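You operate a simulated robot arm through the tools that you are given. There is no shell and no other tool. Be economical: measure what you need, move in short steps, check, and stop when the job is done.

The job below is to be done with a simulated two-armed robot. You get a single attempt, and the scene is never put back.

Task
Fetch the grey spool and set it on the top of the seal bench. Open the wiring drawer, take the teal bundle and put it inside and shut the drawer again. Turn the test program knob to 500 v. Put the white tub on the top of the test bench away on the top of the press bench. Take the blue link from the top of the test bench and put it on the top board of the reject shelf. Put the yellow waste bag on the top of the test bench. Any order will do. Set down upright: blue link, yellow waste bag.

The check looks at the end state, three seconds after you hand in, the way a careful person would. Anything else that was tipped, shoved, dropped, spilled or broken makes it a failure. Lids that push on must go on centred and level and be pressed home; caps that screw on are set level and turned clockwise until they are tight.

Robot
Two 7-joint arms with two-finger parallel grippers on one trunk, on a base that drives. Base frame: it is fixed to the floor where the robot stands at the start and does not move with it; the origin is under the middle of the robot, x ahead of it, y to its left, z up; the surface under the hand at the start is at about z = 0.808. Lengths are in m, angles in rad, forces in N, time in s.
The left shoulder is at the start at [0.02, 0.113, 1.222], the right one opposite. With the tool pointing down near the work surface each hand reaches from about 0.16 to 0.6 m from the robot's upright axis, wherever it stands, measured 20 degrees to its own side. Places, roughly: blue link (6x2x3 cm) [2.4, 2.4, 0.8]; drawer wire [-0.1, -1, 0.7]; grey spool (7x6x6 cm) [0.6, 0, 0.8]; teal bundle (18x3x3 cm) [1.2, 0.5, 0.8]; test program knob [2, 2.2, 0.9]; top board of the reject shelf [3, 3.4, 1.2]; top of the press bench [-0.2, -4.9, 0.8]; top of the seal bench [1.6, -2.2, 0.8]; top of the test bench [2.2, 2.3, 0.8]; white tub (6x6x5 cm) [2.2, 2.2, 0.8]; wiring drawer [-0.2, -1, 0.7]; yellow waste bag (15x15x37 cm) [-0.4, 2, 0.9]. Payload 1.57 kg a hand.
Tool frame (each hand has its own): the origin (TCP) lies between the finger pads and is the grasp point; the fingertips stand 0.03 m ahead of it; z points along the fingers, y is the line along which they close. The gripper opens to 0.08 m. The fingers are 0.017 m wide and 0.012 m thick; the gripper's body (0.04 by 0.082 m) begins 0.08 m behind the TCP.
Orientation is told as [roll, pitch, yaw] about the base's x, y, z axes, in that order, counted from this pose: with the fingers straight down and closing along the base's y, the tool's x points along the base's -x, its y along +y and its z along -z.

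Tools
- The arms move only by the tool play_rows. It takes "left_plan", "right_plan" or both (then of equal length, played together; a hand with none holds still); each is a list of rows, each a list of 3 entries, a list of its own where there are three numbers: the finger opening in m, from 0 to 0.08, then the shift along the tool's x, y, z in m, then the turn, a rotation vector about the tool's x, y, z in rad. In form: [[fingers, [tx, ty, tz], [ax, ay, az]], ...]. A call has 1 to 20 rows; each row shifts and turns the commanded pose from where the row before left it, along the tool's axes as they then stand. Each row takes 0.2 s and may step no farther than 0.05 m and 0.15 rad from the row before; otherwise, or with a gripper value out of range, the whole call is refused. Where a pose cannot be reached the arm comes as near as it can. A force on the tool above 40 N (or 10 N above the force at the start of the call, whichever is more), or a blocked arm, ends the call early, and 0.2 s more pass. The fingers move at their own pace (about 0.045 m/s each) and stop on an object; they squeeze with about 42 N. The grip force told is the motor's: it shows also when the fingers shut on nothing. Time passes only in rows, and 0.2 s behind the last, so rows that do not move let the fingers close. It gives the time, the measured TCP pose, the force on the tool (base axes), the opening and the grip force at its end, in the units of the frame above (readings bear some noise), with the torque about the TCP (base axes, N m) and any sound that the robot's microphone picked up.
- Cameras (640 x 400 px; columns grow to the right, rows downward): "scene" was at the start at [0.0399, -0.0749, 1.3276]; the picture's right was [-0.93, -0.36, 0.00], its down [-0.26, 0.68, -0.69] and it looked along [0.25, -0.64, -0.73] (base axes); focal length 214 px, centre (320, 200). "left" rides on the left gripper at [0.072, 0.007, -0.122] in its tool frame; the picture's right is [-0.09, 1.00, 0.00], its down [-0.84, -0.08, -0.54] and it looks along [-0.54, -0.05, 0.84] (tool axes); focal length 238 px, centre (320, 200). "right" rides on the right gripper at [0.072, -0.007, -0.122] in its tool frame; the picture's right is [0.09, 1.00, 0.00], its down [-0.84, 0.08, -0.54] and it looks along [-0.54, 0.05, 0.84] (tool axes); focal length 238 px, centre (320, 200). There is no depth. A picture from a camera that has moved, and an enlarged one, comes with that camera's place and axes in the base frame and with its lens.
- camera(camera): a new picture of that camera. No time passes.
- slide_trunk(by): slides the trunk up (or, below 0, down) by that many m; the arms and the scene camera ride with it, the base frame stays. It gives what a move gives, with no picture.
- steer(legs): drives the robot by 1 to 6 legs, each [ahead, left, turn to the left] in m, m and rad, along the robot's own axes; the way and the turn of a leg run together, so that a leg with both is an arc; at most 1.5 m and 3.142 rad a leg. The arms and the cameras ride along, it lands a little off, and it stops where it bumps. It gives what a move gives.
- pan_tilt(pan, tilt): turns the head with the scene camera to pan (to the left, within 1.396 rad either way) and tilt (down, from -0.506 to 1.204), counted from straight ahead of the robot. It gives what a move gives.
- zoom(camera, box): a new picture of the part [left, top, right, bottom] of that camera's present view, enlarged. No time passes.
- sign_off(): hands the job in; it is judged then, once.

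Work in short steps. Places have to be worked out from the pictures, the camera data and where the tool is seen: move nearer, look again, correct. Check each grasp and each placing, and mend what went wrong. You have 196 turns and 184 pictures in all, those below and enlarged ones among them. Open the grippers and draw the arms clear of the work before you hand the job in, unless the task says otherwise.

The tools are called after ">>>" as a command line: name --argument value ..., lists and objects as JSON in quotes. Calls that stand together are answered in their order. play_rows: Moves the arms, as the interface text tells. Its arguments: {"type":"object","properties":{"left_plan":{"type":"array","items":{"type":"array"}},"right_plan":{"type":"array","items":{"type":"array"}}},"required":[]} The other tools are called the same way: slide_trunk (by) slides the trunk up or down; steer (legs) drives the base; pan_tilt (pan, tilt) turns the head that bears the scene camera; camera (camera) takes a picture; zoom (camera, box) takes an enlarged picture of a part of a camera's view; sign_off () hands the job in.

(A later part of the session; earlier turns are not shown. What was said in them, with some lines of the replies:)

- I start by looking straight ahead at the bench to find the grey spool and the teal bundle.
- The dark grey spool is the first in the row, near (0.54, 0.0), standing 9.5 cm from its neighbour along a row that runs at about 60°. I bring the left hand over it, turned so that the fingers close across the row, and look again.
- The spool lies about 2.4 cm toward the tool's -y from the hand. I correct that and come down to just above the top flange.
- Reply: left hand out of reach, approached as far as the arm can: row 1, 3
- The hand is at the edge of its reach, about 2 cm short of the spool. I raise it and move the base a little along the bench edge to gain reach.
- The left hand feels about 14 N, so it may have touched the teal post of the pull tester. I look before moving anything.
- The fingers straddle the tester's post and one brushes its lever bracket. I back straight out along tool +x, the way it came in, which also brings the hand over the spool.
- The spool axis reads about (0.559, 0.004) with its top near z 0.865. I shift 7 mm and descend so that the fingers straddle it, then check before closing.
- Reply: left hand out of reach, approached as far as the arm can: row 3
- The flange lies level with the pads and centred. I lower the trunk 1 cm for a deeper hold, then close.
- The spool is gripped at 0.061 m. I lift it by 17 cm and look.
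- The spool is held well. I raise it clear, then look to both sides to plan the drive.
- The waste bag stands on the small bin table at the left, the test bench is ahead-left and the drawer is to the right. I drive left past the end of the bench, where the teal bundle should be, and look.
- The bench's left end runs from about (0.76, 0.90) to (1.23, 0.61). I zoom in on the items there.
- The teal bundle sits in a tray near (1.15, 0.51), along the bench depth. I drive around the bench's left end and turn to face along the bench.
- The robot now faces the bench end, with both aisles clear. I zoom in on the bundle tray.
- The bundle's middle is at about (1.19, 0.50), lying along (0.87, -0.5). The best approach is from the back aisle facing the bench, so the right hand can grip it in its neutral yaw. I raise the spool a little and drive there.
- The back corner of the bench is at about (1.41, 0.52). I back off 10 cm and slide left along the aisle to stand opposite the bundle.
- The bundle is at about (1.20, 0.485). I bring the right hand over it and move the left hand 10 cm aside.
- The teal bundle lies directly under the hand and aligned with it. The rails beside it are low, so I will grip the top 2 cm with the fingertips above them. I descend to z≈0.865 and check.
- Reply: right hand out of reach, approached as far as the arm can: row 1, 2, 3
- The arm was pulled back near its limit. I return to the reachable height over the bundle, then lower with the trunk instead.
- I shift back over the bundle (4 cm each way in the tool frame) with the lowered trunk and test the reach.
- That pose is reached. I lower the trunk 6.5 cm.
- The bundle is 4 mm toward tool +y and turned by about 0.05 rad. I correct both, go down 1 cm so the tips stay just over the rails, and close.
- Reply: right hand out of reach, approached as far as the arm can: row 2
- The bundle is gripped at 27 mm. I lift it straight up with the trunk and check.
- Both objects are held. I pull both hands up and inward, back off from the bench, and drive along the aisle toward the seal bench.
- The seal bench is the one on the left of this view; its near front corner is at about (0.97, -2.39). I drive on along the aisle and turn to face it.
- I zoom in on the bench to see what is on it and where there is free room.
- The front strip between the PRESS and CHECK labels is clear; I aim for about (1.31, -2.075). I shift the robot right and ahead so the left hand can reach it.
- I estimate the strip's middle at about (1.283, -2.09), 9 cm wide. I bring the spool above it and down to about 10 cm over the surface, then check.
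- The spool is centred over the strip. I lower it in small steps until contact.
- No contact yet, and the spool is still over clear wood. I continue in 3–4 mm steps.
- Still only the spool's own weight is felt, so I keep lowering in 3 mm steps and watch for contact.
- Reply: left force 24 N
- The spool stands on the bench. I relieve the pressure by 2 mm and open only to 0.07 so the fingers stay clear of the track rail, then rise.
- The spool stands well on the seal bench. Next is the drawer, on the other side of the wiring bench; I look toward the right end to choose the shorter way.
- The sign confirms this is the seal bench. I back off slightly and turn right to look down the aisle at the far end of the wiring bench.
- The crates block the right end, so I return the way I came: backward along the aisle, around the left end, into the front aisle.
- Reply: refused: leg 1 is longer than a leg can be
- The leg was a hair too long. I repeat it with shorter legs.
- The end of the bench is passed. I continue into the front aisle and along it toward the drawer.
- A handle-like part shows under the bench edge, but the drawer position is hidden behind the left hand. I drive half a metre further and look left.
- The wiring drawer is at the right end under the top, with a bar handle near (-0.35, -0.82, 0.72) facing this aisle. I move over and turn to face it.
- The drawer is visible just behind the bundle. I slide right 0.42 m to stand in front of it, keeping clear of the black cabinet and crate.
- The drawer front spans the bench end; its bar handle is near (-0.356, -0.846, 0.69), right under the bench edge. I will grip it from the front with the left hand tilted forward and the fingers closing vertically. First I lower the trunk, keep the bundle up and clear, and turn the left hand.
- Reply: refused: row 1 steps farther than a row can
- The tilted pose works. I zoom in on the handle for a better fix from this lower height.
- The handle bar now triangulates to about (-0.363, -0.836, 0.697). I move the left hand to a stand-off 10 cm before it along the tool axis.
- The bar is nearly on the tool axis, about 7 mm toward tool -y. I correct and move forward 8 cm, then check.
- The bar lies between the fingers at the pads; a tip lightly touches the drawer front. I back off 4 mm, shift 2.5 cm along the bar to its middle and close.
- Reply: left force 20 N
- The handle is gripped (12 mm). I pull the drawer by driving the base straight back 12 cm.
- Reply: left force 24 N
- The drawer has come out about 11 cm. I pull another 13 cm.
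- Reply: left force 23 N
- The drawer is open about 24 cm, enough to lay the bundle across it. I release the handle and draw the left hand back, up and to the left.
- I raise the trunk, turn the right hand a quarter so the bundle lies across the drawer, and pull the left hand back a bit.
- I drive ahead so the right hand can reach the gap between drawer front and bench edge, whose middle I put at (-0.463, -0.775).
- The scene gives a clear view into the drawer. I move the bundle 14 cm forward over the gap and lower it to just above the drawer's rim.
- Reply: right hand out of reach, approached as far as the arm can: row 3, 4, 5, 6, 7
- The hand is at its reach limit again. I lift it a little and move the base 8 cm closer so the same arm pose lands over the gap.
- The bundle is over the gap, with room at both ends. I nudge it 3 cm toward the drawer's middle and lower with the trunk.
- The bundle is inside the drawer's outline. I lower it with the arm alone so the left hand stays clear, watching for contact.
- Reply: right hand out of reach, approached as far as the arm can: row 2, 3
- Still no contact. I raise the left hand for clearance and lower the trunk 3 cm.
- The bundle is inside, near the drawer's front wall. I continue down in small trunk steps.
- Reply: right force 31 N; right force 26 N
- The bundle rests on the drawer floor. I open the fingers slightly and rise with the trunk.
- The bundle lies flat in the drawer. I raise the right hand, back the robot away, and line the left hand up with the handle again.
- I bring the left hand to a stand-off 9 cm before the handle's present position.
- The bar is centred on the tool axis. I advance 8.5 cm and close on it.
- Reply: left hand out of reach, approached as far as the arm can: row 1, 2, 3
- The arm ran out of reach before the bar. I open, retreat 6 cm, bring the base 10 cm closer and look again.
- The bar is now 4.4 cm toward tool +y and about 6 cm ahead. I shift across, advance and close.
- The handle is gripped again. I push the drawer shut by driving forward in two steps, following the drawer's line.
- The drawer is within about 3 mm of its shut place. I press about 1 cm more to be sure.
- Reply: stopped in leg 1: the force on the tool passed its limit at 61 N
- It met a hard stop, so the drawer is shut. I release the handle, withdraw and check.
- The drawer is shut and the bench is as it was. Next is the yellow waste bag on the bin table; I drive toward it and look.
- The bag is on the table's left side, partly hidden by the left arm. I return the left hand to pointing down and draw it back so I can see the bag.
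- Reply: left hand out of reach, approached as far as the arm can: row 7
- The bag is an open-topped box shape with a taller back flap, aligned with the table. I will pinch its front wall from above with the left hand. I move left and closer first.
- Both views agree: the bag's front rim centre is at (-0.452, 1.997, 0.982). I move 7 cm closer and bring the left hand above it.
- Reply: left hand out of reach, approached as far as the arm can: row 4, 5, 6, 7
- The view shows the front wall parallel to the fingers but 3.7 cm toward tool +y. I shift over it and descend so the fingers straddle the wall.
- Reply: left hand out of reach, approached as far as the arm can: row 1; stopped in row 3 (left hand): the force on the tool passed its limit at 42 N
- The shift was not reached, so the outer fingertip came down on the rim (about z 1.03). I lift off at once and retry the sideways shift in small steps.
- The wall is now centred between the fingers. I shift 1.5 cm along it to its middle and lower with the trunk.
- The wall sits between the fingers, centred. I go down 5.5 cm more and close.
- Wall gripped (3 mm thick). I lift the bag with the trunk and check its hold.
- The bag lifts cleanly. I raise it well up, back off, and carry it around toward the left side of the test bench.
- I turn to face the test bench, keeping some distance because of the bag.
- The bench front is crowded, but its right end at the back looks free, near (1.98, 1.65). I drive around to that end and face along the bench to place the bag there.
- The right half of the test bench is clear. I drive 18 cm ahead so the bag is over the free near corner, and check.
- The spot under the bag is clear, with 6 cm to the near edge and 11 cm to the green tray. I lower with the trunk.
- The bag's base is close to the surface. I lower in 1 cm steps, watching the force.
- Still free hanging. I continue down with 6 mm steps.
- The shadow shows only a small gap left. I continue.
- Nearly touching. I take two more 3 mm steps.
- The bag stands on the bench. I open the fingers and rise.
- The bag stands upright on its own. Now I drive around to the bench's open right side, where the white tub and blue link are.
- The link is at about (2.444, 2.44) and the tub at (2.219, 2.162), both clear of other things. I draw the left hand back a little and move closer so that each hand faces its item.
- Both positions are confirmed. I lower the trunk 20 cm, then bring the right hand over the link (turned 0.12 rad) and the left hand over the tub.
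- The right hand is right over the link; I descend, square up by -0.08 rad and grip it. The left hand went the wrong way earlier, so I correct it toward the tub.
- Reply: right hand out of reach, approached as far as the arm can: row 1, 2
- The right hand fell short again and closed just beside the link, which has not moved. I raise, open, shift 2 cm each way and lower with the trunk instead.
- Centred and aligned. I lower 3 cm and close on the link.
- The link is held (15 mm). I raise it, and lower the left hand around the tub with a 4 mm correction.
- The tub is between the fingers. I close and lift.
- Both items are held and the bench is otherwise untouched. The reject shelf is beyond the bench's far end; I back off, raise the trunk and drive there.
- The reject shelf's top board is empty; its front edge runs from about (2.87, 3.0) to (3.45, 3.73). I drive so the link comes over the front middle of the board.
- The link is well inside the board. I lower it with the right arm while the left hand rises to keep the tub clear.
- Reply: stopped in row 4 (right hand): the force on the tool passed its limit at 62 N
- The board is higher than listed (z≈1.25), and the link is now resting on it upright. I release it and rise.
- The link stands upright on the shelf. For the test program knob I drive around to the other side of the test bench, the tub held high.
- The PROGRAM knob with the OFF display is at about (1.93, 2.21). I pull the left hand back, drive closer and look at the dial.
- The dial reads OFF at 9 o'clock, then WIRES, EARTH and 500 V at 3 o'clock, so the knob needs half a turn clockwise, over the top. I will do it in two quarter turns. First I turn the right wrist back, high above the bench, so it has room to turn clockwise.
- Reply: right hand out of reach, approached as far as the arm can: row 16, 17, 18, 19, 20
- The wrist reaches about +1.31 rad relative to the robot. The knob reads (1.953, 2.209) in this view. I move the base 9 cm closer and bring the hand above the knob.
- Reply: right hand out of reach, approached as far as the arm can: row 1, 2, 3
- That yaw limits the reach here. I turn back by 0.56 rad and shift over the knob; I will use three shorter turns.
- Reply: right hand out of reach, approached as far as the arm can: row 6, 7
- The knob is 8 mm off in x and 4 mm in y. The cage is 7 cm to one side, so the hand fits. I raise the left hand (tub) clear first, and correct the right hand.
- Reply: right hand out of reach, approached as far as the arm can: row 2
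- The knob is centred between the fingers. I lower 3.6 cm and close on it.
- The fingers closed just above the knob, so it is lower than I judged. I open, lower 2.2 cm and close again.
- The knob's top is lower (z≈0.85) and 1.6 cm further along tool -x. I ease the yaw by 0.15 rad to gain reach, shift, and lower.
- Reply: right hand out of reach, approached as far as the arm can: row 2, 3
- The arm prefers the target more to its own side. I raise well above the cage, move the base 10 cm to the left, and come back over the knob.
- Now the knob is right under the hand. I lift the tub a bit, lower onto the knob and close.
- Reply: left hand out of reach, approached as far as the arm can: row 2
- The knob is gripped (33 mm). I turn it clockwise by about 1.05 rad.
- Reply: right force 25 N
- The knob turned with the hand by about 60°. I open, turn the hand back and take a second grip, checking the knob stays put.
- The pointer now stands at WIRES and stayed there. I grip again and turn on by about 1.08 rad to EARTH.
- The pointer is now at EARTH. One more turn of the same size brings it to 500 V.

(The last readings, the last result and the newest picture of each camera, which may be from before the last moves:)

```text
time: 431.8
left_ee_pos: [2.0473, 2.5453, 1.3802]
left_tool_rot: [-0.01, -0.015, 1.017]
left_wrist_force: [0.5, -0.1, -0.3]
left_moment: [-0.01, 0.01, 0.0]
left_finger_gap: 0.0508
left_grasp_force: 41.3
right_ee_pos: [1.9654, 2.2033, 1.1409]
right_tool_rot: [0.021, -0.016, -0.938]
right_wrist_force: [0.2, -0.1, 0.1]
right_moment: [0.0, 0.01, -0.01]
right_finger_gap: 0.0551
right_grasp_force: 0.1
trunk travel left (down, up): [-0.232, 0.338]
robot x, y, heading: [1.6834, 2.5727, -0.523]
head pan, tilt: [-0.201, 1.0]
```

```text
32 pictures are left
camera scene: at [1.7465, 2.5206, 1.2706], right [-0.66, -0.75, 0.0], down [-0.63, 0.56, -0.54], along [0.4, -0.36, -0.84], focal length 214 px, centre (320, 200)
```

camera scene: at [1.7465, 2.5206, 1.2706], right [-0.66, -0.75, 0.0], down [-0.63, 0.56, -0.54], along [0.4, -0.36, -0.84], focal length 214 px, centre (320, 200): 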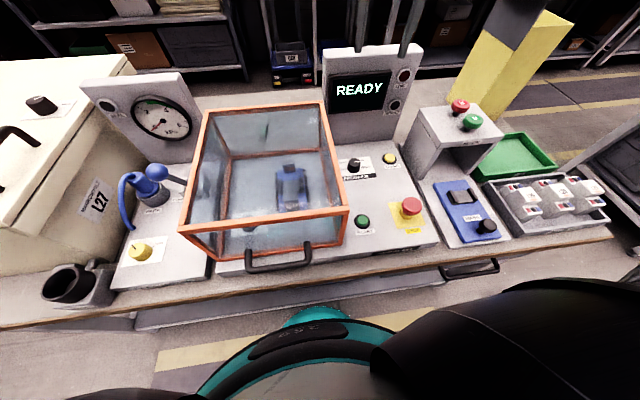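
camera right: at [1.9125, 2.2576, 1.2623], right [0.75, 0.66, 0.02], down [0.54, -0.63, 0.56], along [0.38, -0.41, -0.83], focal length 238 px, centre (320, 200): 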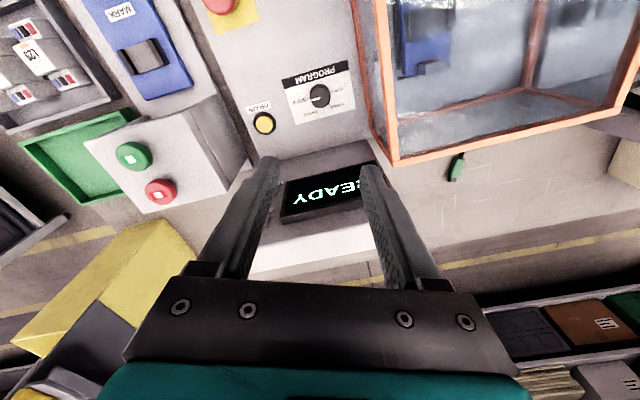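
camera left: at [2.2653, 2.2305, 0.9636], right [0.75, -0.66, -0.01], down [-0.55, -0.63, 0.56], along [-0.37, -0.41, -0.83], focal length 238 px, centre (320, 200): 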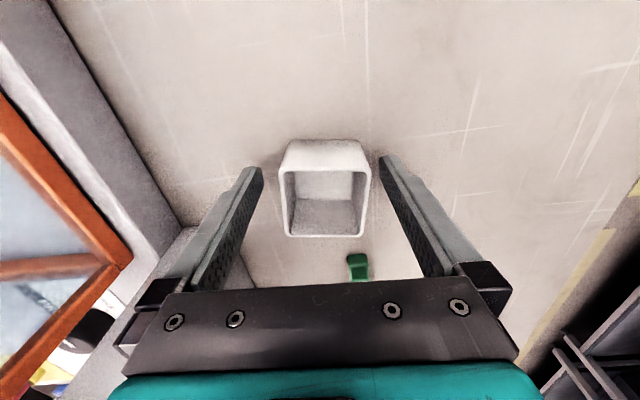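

Display now reads READY. I zoom in on the knob to confirm it stands at 500 V.

>>> zoom --camera "scene" --box '[330, 145, 390, 190]'

```text
8.89 times, centred on (360, 168) of scene
camera zoom: at [1.7465, 2.5206, 1.2706], right [-0.66, -0.75, 0.0], down [-0.63, 0.56, -0.54], along [0.4, -0.36, -0.84], focal length 1906 px, centre (-36, 489)
```

zoom: 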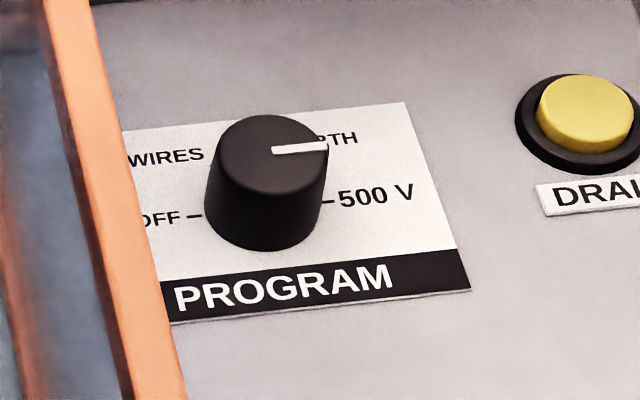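

The pointer is at 500 V. Last is the white tub to the press bench: I back off, go around the test bench's near end, and take the back aisle, moving to the robot's right.

>>> steer --legs '[[-0.32, 0, 0], [0, -1.36, 0], [1.0, 0, 0], [0.45, 0, 0]]'

>>> pan_tilt --pan -1.2 --tilt 0.4

>>> camera --camera "scene"

```text
time: 448.0
left_ee_pos: [2.3188, 0.7065, 1.3815]
left_tool_rot: [-0.008, -0.015, 1.018]
left_wrist_force: [0.5, -0.7, -0.8]
left_moment: [0.0, 0.0, 0.01]
left_finger_gap: 0.0506
left_grasp_force: 42.3
right_ee_pos: [2.2378, 0.3611, 1.141]
right_tool_rot: [0.021, -0.016, -0.937]
right_wrist_force: [0.0, 0.1, 0.8]
right_moment: [-0.01, 0.01, 0.01]
right_finger_gap: 0.055
right_grasp_force: 0.1
trunk travel left (down, up): [-0.232, 0.338]
robot x, y, heading: [1.9534, 0.7295, -0.52]
head pan, tilt: [-0.201, 1.0]
```

```text
time: 449.3
left_ee_pos: [2.3177, 0.7056, 1.3821]
left_tool_rot: [-0.009, -0.016, 1.019]
left_wrist_force: [-0.2, -0.1, -1.1]
left_moment: [0.0, -0.01, -0.03]
left_finger_gap: 0.0505
left_grasp_force: 42.0
right_ee_pos: [2.2373, 0.3632, 1.141]
right_tool_rot: [0.02, -0.014, -0.938]
right_wrist_force: [0.1, -0.4, 0.5]
right_moment: [0.01, 0.01, -0.01]
right_finger_gap: 0.055
right_grasp_force: 0.0
trunk travel left (down, up): [-0.232, 0.338]
robot x, y, heading: [1.9574, 0.7324, -0.522]
head pan, tilt: [-1.201, 0.4]
```

```text
30 pictures are left
camera scene: at [1.9525, 0.6348, 1.3209], right [-0.99, 0.15, 0.0], down [0.06, 0.39, -0.92], along [-0.14, -0.91, -0.39], focal length 214 px, centre (320, 200)
```

scene: 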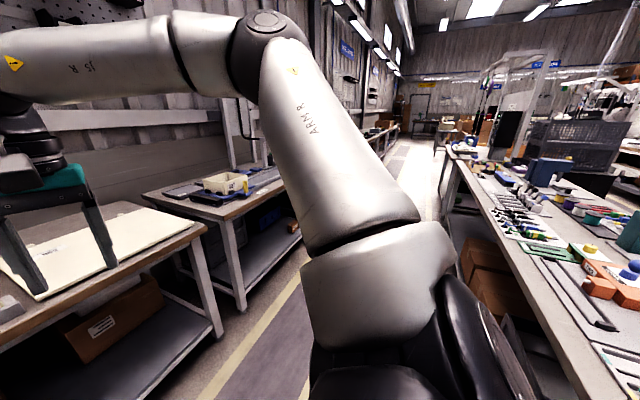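

The aisle is clear on both sides. I drive along it to the right.

>>> steer --legs '[[0, -1.45, 0], [0, -1.45, 0], [0, -1.45, 0]]'

>>> camera --camera "scene"

```text
time: 470.5
left_ee_pos: [0.1954, -3.1912, 1.3812]
left_tool_rot: [-0.009, -0.015, 1.047]
left_wrist_force: [-0.5, -0.6, 0.3]
left_moment: [-0.02, 0.01, -0.02]
left_finger_gap: 0.0506
left_grasp_force: 42.4
right_ee_pos: [0.1232, -3.5366, 1.1415]
right_tool_rot: [0.021, -0.015, -0.907]
right_wrist_force: [0.0, 0.5, 0.7]
right_moment: [0.0, 0.0, 0.0]
right_finger_gap: 0.0553
right_grasp_force: 0.1
trunk travel left (down, up): [-0.232, 0.338]
robot x, y, heading: [-0.1693, -3.1762, -0.495]
head pan, tilt: [-1.201, 0.4]
```

```text
29 pictures are left
camera scene: at [-0.1681, -3.2732, 1.3209], right [-0.99, 0.12, 0.0], down [0.05, 0.39, -0.92], along [-0.11, -0.91, -0.39], focal length 214 px, centre (320, 200)
```

scene: 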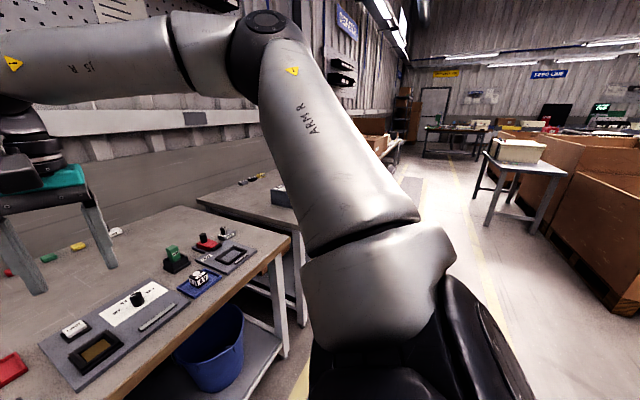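

I continue toward the press bench.

>>> steer --legs '[[-0.1, -1.35, -0.02]]'

>>> pan_tilt --pan 0 --tilt 0.6

>>> camera --camera "scene"

```text
time: 477.3
left_ee_pos: [-0.5221, -4.3351, 1.3821]
left_tool_rot: [-0.009, -0.016, 1.063]
left_wrist_force: [0.5, -0.8, -0.7]
left_moment: [0.01, -0.01, 0.01]
left_finger_gap: 0.0507
left_grasp_force: 42.5
right_ee_pos: [-0.5886, -4.6823, 1.1405]
right_tool_rot: [0.023, -0.015, -0.891]
right_wrist_force: [-0.3, 0.0, 0.1]
right_moment: [0.01, 0.0, -0.01]
right_finger_gap: 0.0551
right_grasp_force: 0.0
trunk travel left (down, up): [-0.232, 0.338]
robot x, y, heading: [-0.8837, -4.3215, -0.477]
head pan, tilt: [-1.201, 0.4]
```

```text
time: 478.7
left_ee_pos: [-0.5227, -4.3362, 1.3814]
left_tool_rot: [-0.008, -0.016, 1.063]
left_wrist_force: [0.3, 0.4, -0.2]
left_moment: [0.02, 0.0, 0.0]
left_finger_gap: 0.0504
left_grasp_force: 41.9
right_ee_pos: [-0.5891, -4.6811, 1.1417]
right_tool_rot: [0.022, -0.017, -0.891]
right_wrist_force: [-0.8, 1.3, 1.0]
right_moment: [0.0, 0.01, 0.03]
right_finger_gap: 0.0549
right_grasp_force: 0.0
trunk travel left (down, up): [-0.232, 0.338]
robot x, y, heading: [-0.8827, -4.3272, -0.478]
head pan, tilt: [0.0, 0.6]
```

```text
28 pictures are left
camera scene: at [-0.7973, -4.3717, 1.3027], right [-0.46, -0.89, 0.0], down [-0.5, 0.26, -0.83], along [0.73, -0.38, -0.56], focal length 214 px, centre (320, 200)
```

scene: 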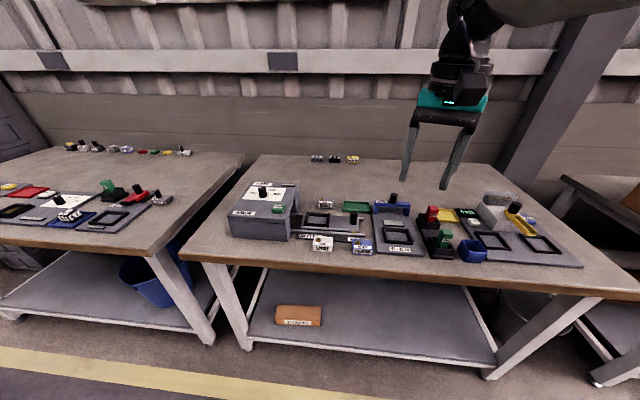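

The bench ahead (its middle at about (365, 195) in the picture) is the press bench. I zoom in to choose a free spot for the tub.

>>> zoom --camera "scene" --box '[180, 140, 440, 280]'

```text
2.46 times, centred on (310, 210) of scene
camera zoom: at [-0.7973, -4.3717, 1.3027], right [-0.46, -0.89, 0.0], down [-0.5, 0.26, -0.83], along [0.73, -0.38, -0.56], focal length 528 px, centre (345, 175)
```

zoom: 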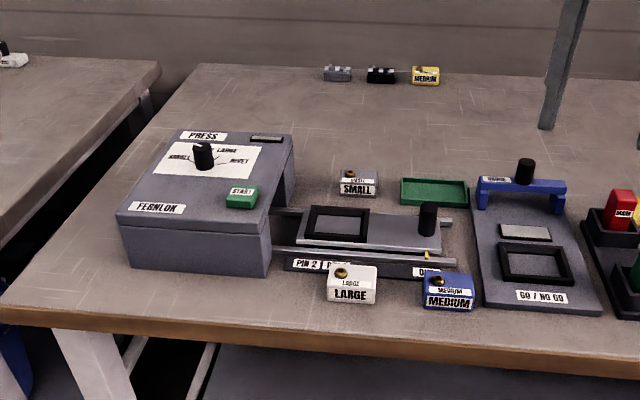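

It is labelled PRESS. The gap at the bench's left front, between the press box and the bench's left edge, is about 13 cm wide and free; I aim for (-0.135, -4.325) there. I drive so the left hand reaches it and look from above.

>>> steer --legs '[[0.2, 0.21, 0]]'

>>> pan_tilt --pan 0.2 --tilt 0.9

>>> camera --camera "scene"

```text
time: 480.7
left_ee_pos: [-0.2511, -4.2379, 1.382]
left_tool_rot: [-0.008, -0.015, 1.063]
left_wrist_force: [0.2, 0.0, -0.7]
left_moment: [-0.02, 0.0, 0.01]
left_finger_gap: 0.0505
left_grasp_force: 42.6
right_ee_pos: [-0.3169, -4.5864, 1.1407]
right_tool_rot: [0.02, -0.016, -0.89]
right_wrist_force: [0.4, 0.7, -0.8]
right_moment: [0.01, 0.03, -0.01]
right_finger_gap: 0.0552
right_grasp_force: 0.1
trunk travel left (down, up): [-0.232, 0.338]
robot x, y, heading: [-0.6137, -4.2344, -0.472]
head pan, tilt: [0.0, 0.6]
```

```text
time: 481.5
left_ee_pos: [-0.2517, -4.2401, 1.382]
left_tool_rot: [-0.009, -0.015, 1.063]
left_wrist_force: [0.5, -0.1, -0.6]
left_moment: [-0.01, 0.0, 0.0]
left_finger_gap: 0.0504
left_grasp_force: 42.2
right_ee_pos: [-0.3168, -4.5866, 1.142]
right_tool_rot: [0.021, -0.013, -0.89]
right_wrist_force: [-0.1, -0.2, -0.4]
right_moment: [0.03, -0.02, -0.02]
right_finger_gap: 0.0553
right_grasp_force: 0.0
trunk travel left (down, up): [-0.232, 0.338]
robot x, y, heading: [-0.6133, -4.2308, -0.475]
head pan, tilt: [0.201, 0.901]
```

```text
26 pictures are left
camera scene: at [-0.5326, -4.2561, 1.278], right [-0.27, -0.96, 0.0], down [-0.75, 0.21, -0.62], along [0.6, -0.17, -0.78], focal length 214 px, centre (320, 200)
```

scene: 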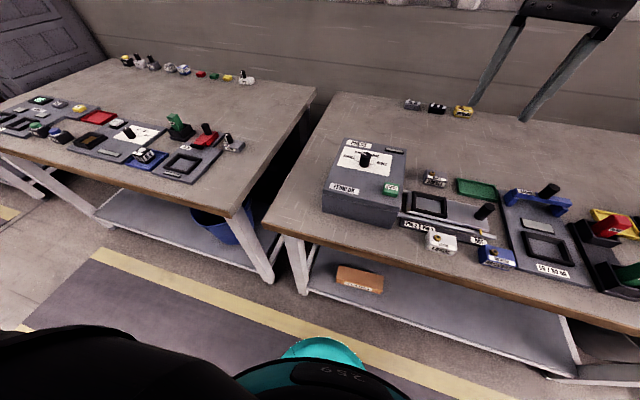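

The gap's middle is at about (-0.13, -4.318). I move the tub over it, raise the right hand out of the way, and lower the trunk.

>>> play_rows --left_plan '[[0.04, [0.003, -0.048, 0], [0, 0, 0]], [0.04, [0.003, -0.048, 0], [0, 0, 0]], [0.04, [0.003, -0.048, 0], [0, 0, 0]], [0.04, [0, 0, 0.04], [0, 0, 0]], [0.04, [0, 0, 0.04], [0, 0, 0]]]' --right_plan '[[0.05, [0, 0, -0.05], [0, 0, 0]], [0.05, [0, 0, -0.05], [0, 0, 0]], [0.05, [0, 0, -0.05], [0, 0, 0]], [0.05, [0, 0, -0.04], [0, 0, 0]], [0.05, [0, 0, 0], [0, 0, 0]]]'

>>> slide_trunk --by -0.22

>>> camera --camera "left"

>>> camera --camera "scene"

```text
time: 482.7
left_ee_pos: [-0.1605, -4.2945, 1.2567]
left_tool_rot: [-0.013, -0.015, 1.066]
left_wrist_force: [0.2, -0.2, -0.2]
left_moment: [-0.01, -0.01, 0.0]
left_finger_gap: 0.0503
left_grasp_force: 41.9
left hand out of reach, approached as far as the arm can: row 1, 2, 3
right_ee_pos: [-0.3554, -4.5842, 1.3039]
right_tool_rot: [0.021, -0.015, -0.891]
right_wrist_force: [-0.5, -0.7, -0.1]
right_moment: [-0.01, -0.03, -0.01]
right_finger_gap: 0.0501
right_grasp_force: 0.2
right hand out of reach, approached as far as the arm can: row 3, 4
trunk travel left (down, up): [-0.232, 0.338]
robot x, y, heading: [-0.6139, -4.2284, -0.481]
head pan, tilt: [0.201, 0.901]
```

```text
time: 485.0
left_ee_pos: [-0.1625, -4.2948, 1.0377]
left_tool_rot: [-0.009, -0.016, 1.067]
left_wrist_force: [-0.4, 0.0, -0.3]
left_moment: [0.01, -0.01, 0.01]
left_finger_gap: 0.0507
left_grasp_force: 41.5
right_ee_pos: [-0.3558, -4.5837, 1.0838]
right_tool_rot: [0.022, -0.016, -0.89]
right_wrist_force: [-0.8, -0.7, 0.1]
right_moment: [0.02, 0.01, 0.0]
right_finger_gap: 0.0499
right_grasp_force: 0.0
trunk travel left (down, up): [-0.012, 0.558]
robot x, y, heading: [-0.6148, -4.2296, -0.478]
head pan, tilt: [0.201, 0.901]
```

```text
25 pictures are left
camera left: at [-0.2032, -4.3554, 1.1588], right [-0.83, 0.56, -0.01], down [0.46, 0.69, 0.56], along [0.32, 0.46, -0.83], focal length 238 px, centre (320, 200)
```

left: 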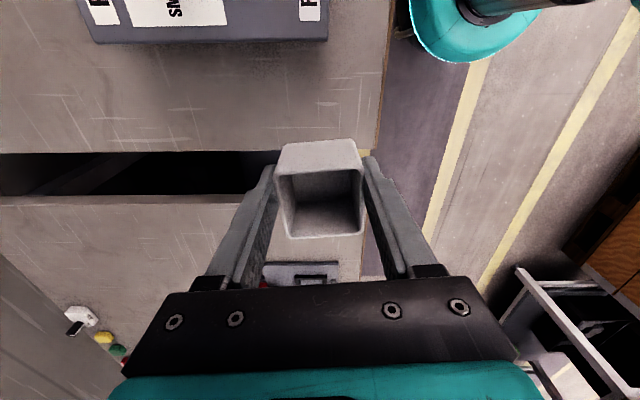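

```text
24 pictures are left
camera scene: at [-0.5327, -4.2561, 1.058], right [-0.27, -0.96, 0.0], down [-0.75, 0.21, -0.62], along [0.6, -0.17, -0.78], focal length 214 px, centre (320, 200)
```

scene: 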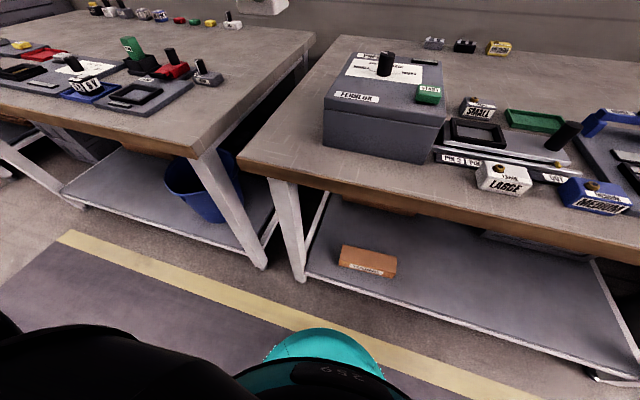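

The tub hangs over the free corner of the press bench: 6 cm from its left edge, 9 cm from the front and clear of the press box. I shift it 1.5 cm inward and lower it.

>>> play_rows --left_plan '[[0.04, [0.015, 0, 0], [0, 0, 0]], [0.04, [0, 0, 0.04], [0, 0, 0]], [0.04, [0, 0, 0.04], [0, 0, 0]], [0.04, [0, 0, 0.04], [0, 0, 0]], [0.04, [0, 0, 0.03], [0, 0, 0]], [0.04, [0, 0, 0], [0, 0, 0]]]'

>>> camera --camera "left"

>>> camera --camera "scene"

```text
time: 486.4
left_ee_pos: [-0.1655, -4.3044, 0.8885]
left_tool_rot: [-0.011, -0.015, 1.067]
left_wrist_force: [-0.3, 0.6, -0.2]
left_moment: [-0.04, -0.01, 0.0]
left_finger_gap: 0.0506
left_grasp_force: 42.2
right_ee_pos: [-0.3564, -4.5829, 1.0841]
right_tool_rot: [0.023, -0.016, -0.891]
right_wrist_force: [0.6, 0.0, 0.0]
right_moment: [0.0, 0.0, -0.01]
right_finger_gap: 0.0499
right_grasp_force: 0.0
trunk travel left (down, up): [-0.012, 0.558]
robot x, y, heading: [-0.6128, -4.2327, -0.475]
head pan, tilt: [0.201, 0.901]
```

```text
23 pictures are left
camera left: at [-0.2075, -4.3651, 1.0088], right [-0.83, 0.56, -0.01], down [0.46, 0.69, 0.56], along [0.32, 0.46, -0.83], focal length 238 px, centre (320, 200)
```

left: 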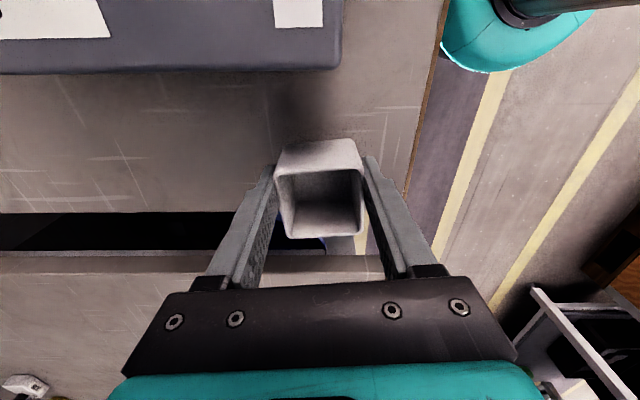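

```text
22 pictures are left
camera scene: at [-0.5326, -4.2561, 1.0579], right [-0.27, -0.96, 0.0], down [-0.75, 0.21, -0.62], along [0.6, -0.17, -0.78], focal length 214 px, centre (320, 200)
```

scene: 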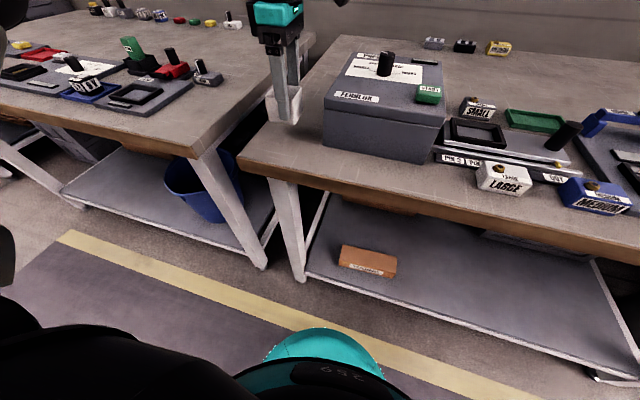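

The tub is centred in the gap with about 3 cm clear on each side. I lower the rest until contact.

>>> play_rows --left_plan '[[0.04, [0, 0, 0.025], [0, 0, 0]], [0.04, [0, 0, 0.012], [0, 0, 0]], [0.04, [0, 0, 0.004], [0, 0, 0]], [0.04, [0, 0, 0], [0, 0, 0]]]'

>>> zoom --camera "scene" --box '[220, 50, 380, 190]'

```text
time: 487.4
left_ee_pos: [-0.166, -4.3053, 0.8461]
left_tool_rot: [-0.009, -0.016, 1.064]
left_wrist_force: [0.4, 0.5, 0.2]
left_moment: [0.01, 0.01, 0.01]
left_finger_gap: 0.0507
left_grasp_force: 42.0
right_ee_pos: [-0.3572, -4.5834, 1.0828]
right_tool_rot: [0.021, -0.015, -0.889]
right_wrist_force: [0.0, -0.4, -0.8]
right_moment: [0.0, 0.0, -0.01]
right_finger_gap: 0.0501
right_grasp_force: 0.1
trunk travel left (down, up): [-0.012, 0.558]
robot x, y, heading: [-0.6156, -4.2334, -0.475]
head pan, tilt: [0.201, 0.901]
```

```text
2.86 times, centred on (300, 120) of scene
camera zoom: at [-0.5326, -4.2561, 1.0579], right [-0.27, -0.96, 0.0], down [-0.75, 0.21, -0.62], along [0.6, -0.17, -0.78], focal length 613 px, centre (377, 429)
```

zoom: 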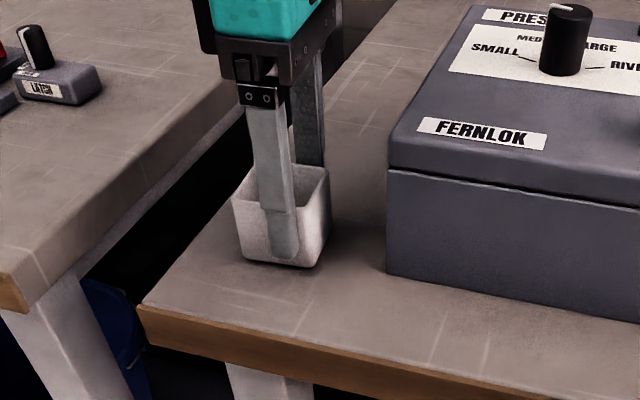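

Nearly down and fully over the bench. I take the last few millimetres.

>>> play_rows --left_plan '[[0.04, [0, 0, 0.003], [0, 0, 0]], [0.04, [0, 0, 0.003], [0, 0, 0]], [0.04, [0, 0, 0], [0, 0, 0]]]'

```text
time: 488.2
left_ee_pos: [-0.1644, -4.3047, 0.8428]
left_tool_rot: [-0.015, -0.016, 1.066]
left_wrist_force: [-0.4, 4.8, 24.5]
left_moment: [0.72, 0.48, -0.03]
left_finger_gap: 0.0504
left_grasp_force: 42.4
right_ee_pos: [-0.3575, -4.5816, 1.0839]
right_tool_rot: [0.022, -0.017, -0.89]
right_wrist_force: [-0.7, 0.4, 0.3]
right_moment: [0.01, -0.01, 0.03]
right_finger_gap: 0.05
right_grasp_force: 0.1
trunk travel left (down, up): [-0.012, 0.558]
robot x, y, heading: [-0.6173, -4.2308, -0.477]
head pan, tilt: [0.201, 0.901]
```

Contact is made. I relieve slightly, open and rise.

>>> play_rows --left_plan '[[0.04, [0, 0, -0.002], [0, 0, 0]], [0.07, [0, 0, 0], [0, 0, 0]], [0.07, [0, 0, 0], [0, 0, 0]], [0.07, [0, 0, -0.02], [0, 0, 0]], [0.07, [0, 0, -0.04], [0, 0, 0]], [0.07, [0, 0, -0.05], [0, 0, 0]], [0.07, [0, 0, -0.05], [0, 0, 0]], [0.07, [0, 0, -0.05], [0, 0, 0]]]'

>>> slide_trunk --by 0.2

>>> camera --camera "scene"

```text
time: 490.0
left_ee_pos: [-0.1687, -4.3082, 1.0531]
left_tool_rot: [-0.009, -0.015, 1.066]
left_wrist_force: [-0.1, -0.6, -0.9]
left_moment: [-0.02, 0.01, 0.04]
left_finger_gap: 0.0699
left_grasp_force: 0.0
right_ee_pos: [-0.3571, -4.5836, 1.0834]
right_tool_rot: [0.023, -0.015, -0.891]
right_wrist_force: [-0.1, 0.2, 0.4]
right_moment: [0.02, -0.04, 0.01]
right_finger_gap: 0.05
right_grasp_force: 0.0
trunk travel left (down, up): [-0.012, 0.558]
robot x, y, heading: [-0.6166, -4.2301, -0.477]
head pan, tilt: [0.201, 0.901]
```

```text
time: 492.2
left_ee_pos: [-0.1671, -4.308, 1.2525]
left_tool_rot: [-0.008, -0.016, 1.065]
left_wrist_force: [0.5, 0.8, 0.0]
left_moment: [-0.06, -0.04, -0.03]
left_finger_gap: 0.07
left_grasp_force: 0.1
right_ee_pos: [-0.3555, -4.5844, 1.2836]
right_tool_rot: [0.021, -0.016, -0.89]
right_wrist_force: [0.1, 0.4, 0.1]
right_moment: [-0.01, 0.02, 0.03]
right_finger_gap: 0.0498
right_grasp_force: 0.1
trunk travel left (down, up): [-0.212, 0.358]
robot x, y, heading: [-0.6145, -4.2319, -0.478]
head pan, tilt: [0.201, 0.901]
```

```text
20 pictures are left
camera scene: at [-0.5326, -4.2561, 1.2578], right [-0.27, -0.96, 0.0], down [-0.75, 0.21, -0.62], along [0.6, -0.17, -0.78], focal length 214 px, centre (320, 200)
```

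scene: 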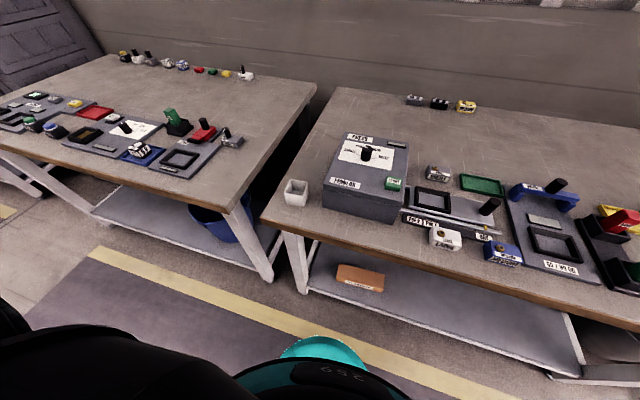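

The tub stands upright on the press bench and nothing around it has moved. I back the robot away with the grippers open and arms clear.

>>> steer --legs '[[-0.3, 0, 0]]'

>>> camera --camera "scene"

```text
time: 494.2
left_ee_pos: [-0.4358, -4.1721, 1.2532]
left_tool_rot: [-0.008, -0.016, 1.061]
left_wrist_force: [0.1, 2.2, 0.1]
left_moment: [0.01, -0.04, 0.02]
left_finger_gap: 0.0698
left_grasp_force: 0.1
right_ee_pos: [-0.6256, -4.4466, 1.2831]
right_tool_rot: [0.023, -0.015, -0.895]
right_wrist_force: [-0.2, 1.0, 0.2]
right_moment: [-0.02, -0.03, 0.0]
right_finger_gap: 0.0502
right_grasp_force: 0.0
trunk travel left (down, up): [-0.212, 0.358]
robot x, y, heading: [-0.8816, -4.0901, -0.476]
head pan, tilt: [0.201, 0.901]
```

```text
19 pictures are left
camera scene: at [-0.8002, -4.1183, 1.258], right [-0.28, -0.96, 0.0], down [-0.75, 0.22, -0.62], along [0.6, -0.17, -0.78], focal length 214 px, centre (320, 200)
```

scene: 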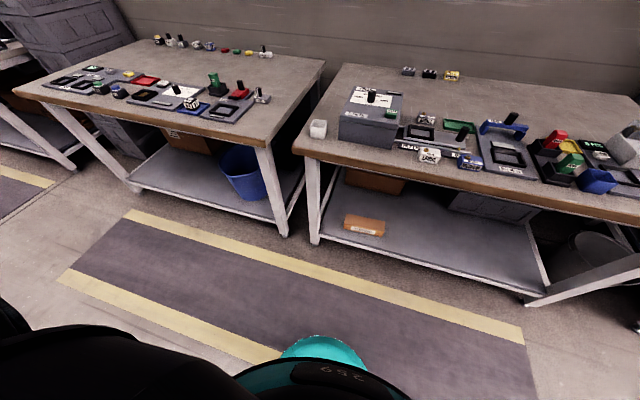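

All six jobs are done and checked in the pictures, so I hand in.

>>> sign_off

```text
The job is handed in.
```

All six jobs are done and the job is handed in:
- The grey spool is on the seal bench.
- The teal bundle is in the wiring drawer, and the drawer is shut.
- The test program knob is at 500 V.
- The white tub is on the press bench.
- The blue link is upright on the top board of the reject shelf.
- The yellow waste bag is upright on the test bench.

Early on, the left hand brushed the pull tester's lever bracket at about 14 N; before and after pictures put its lever in the same place.
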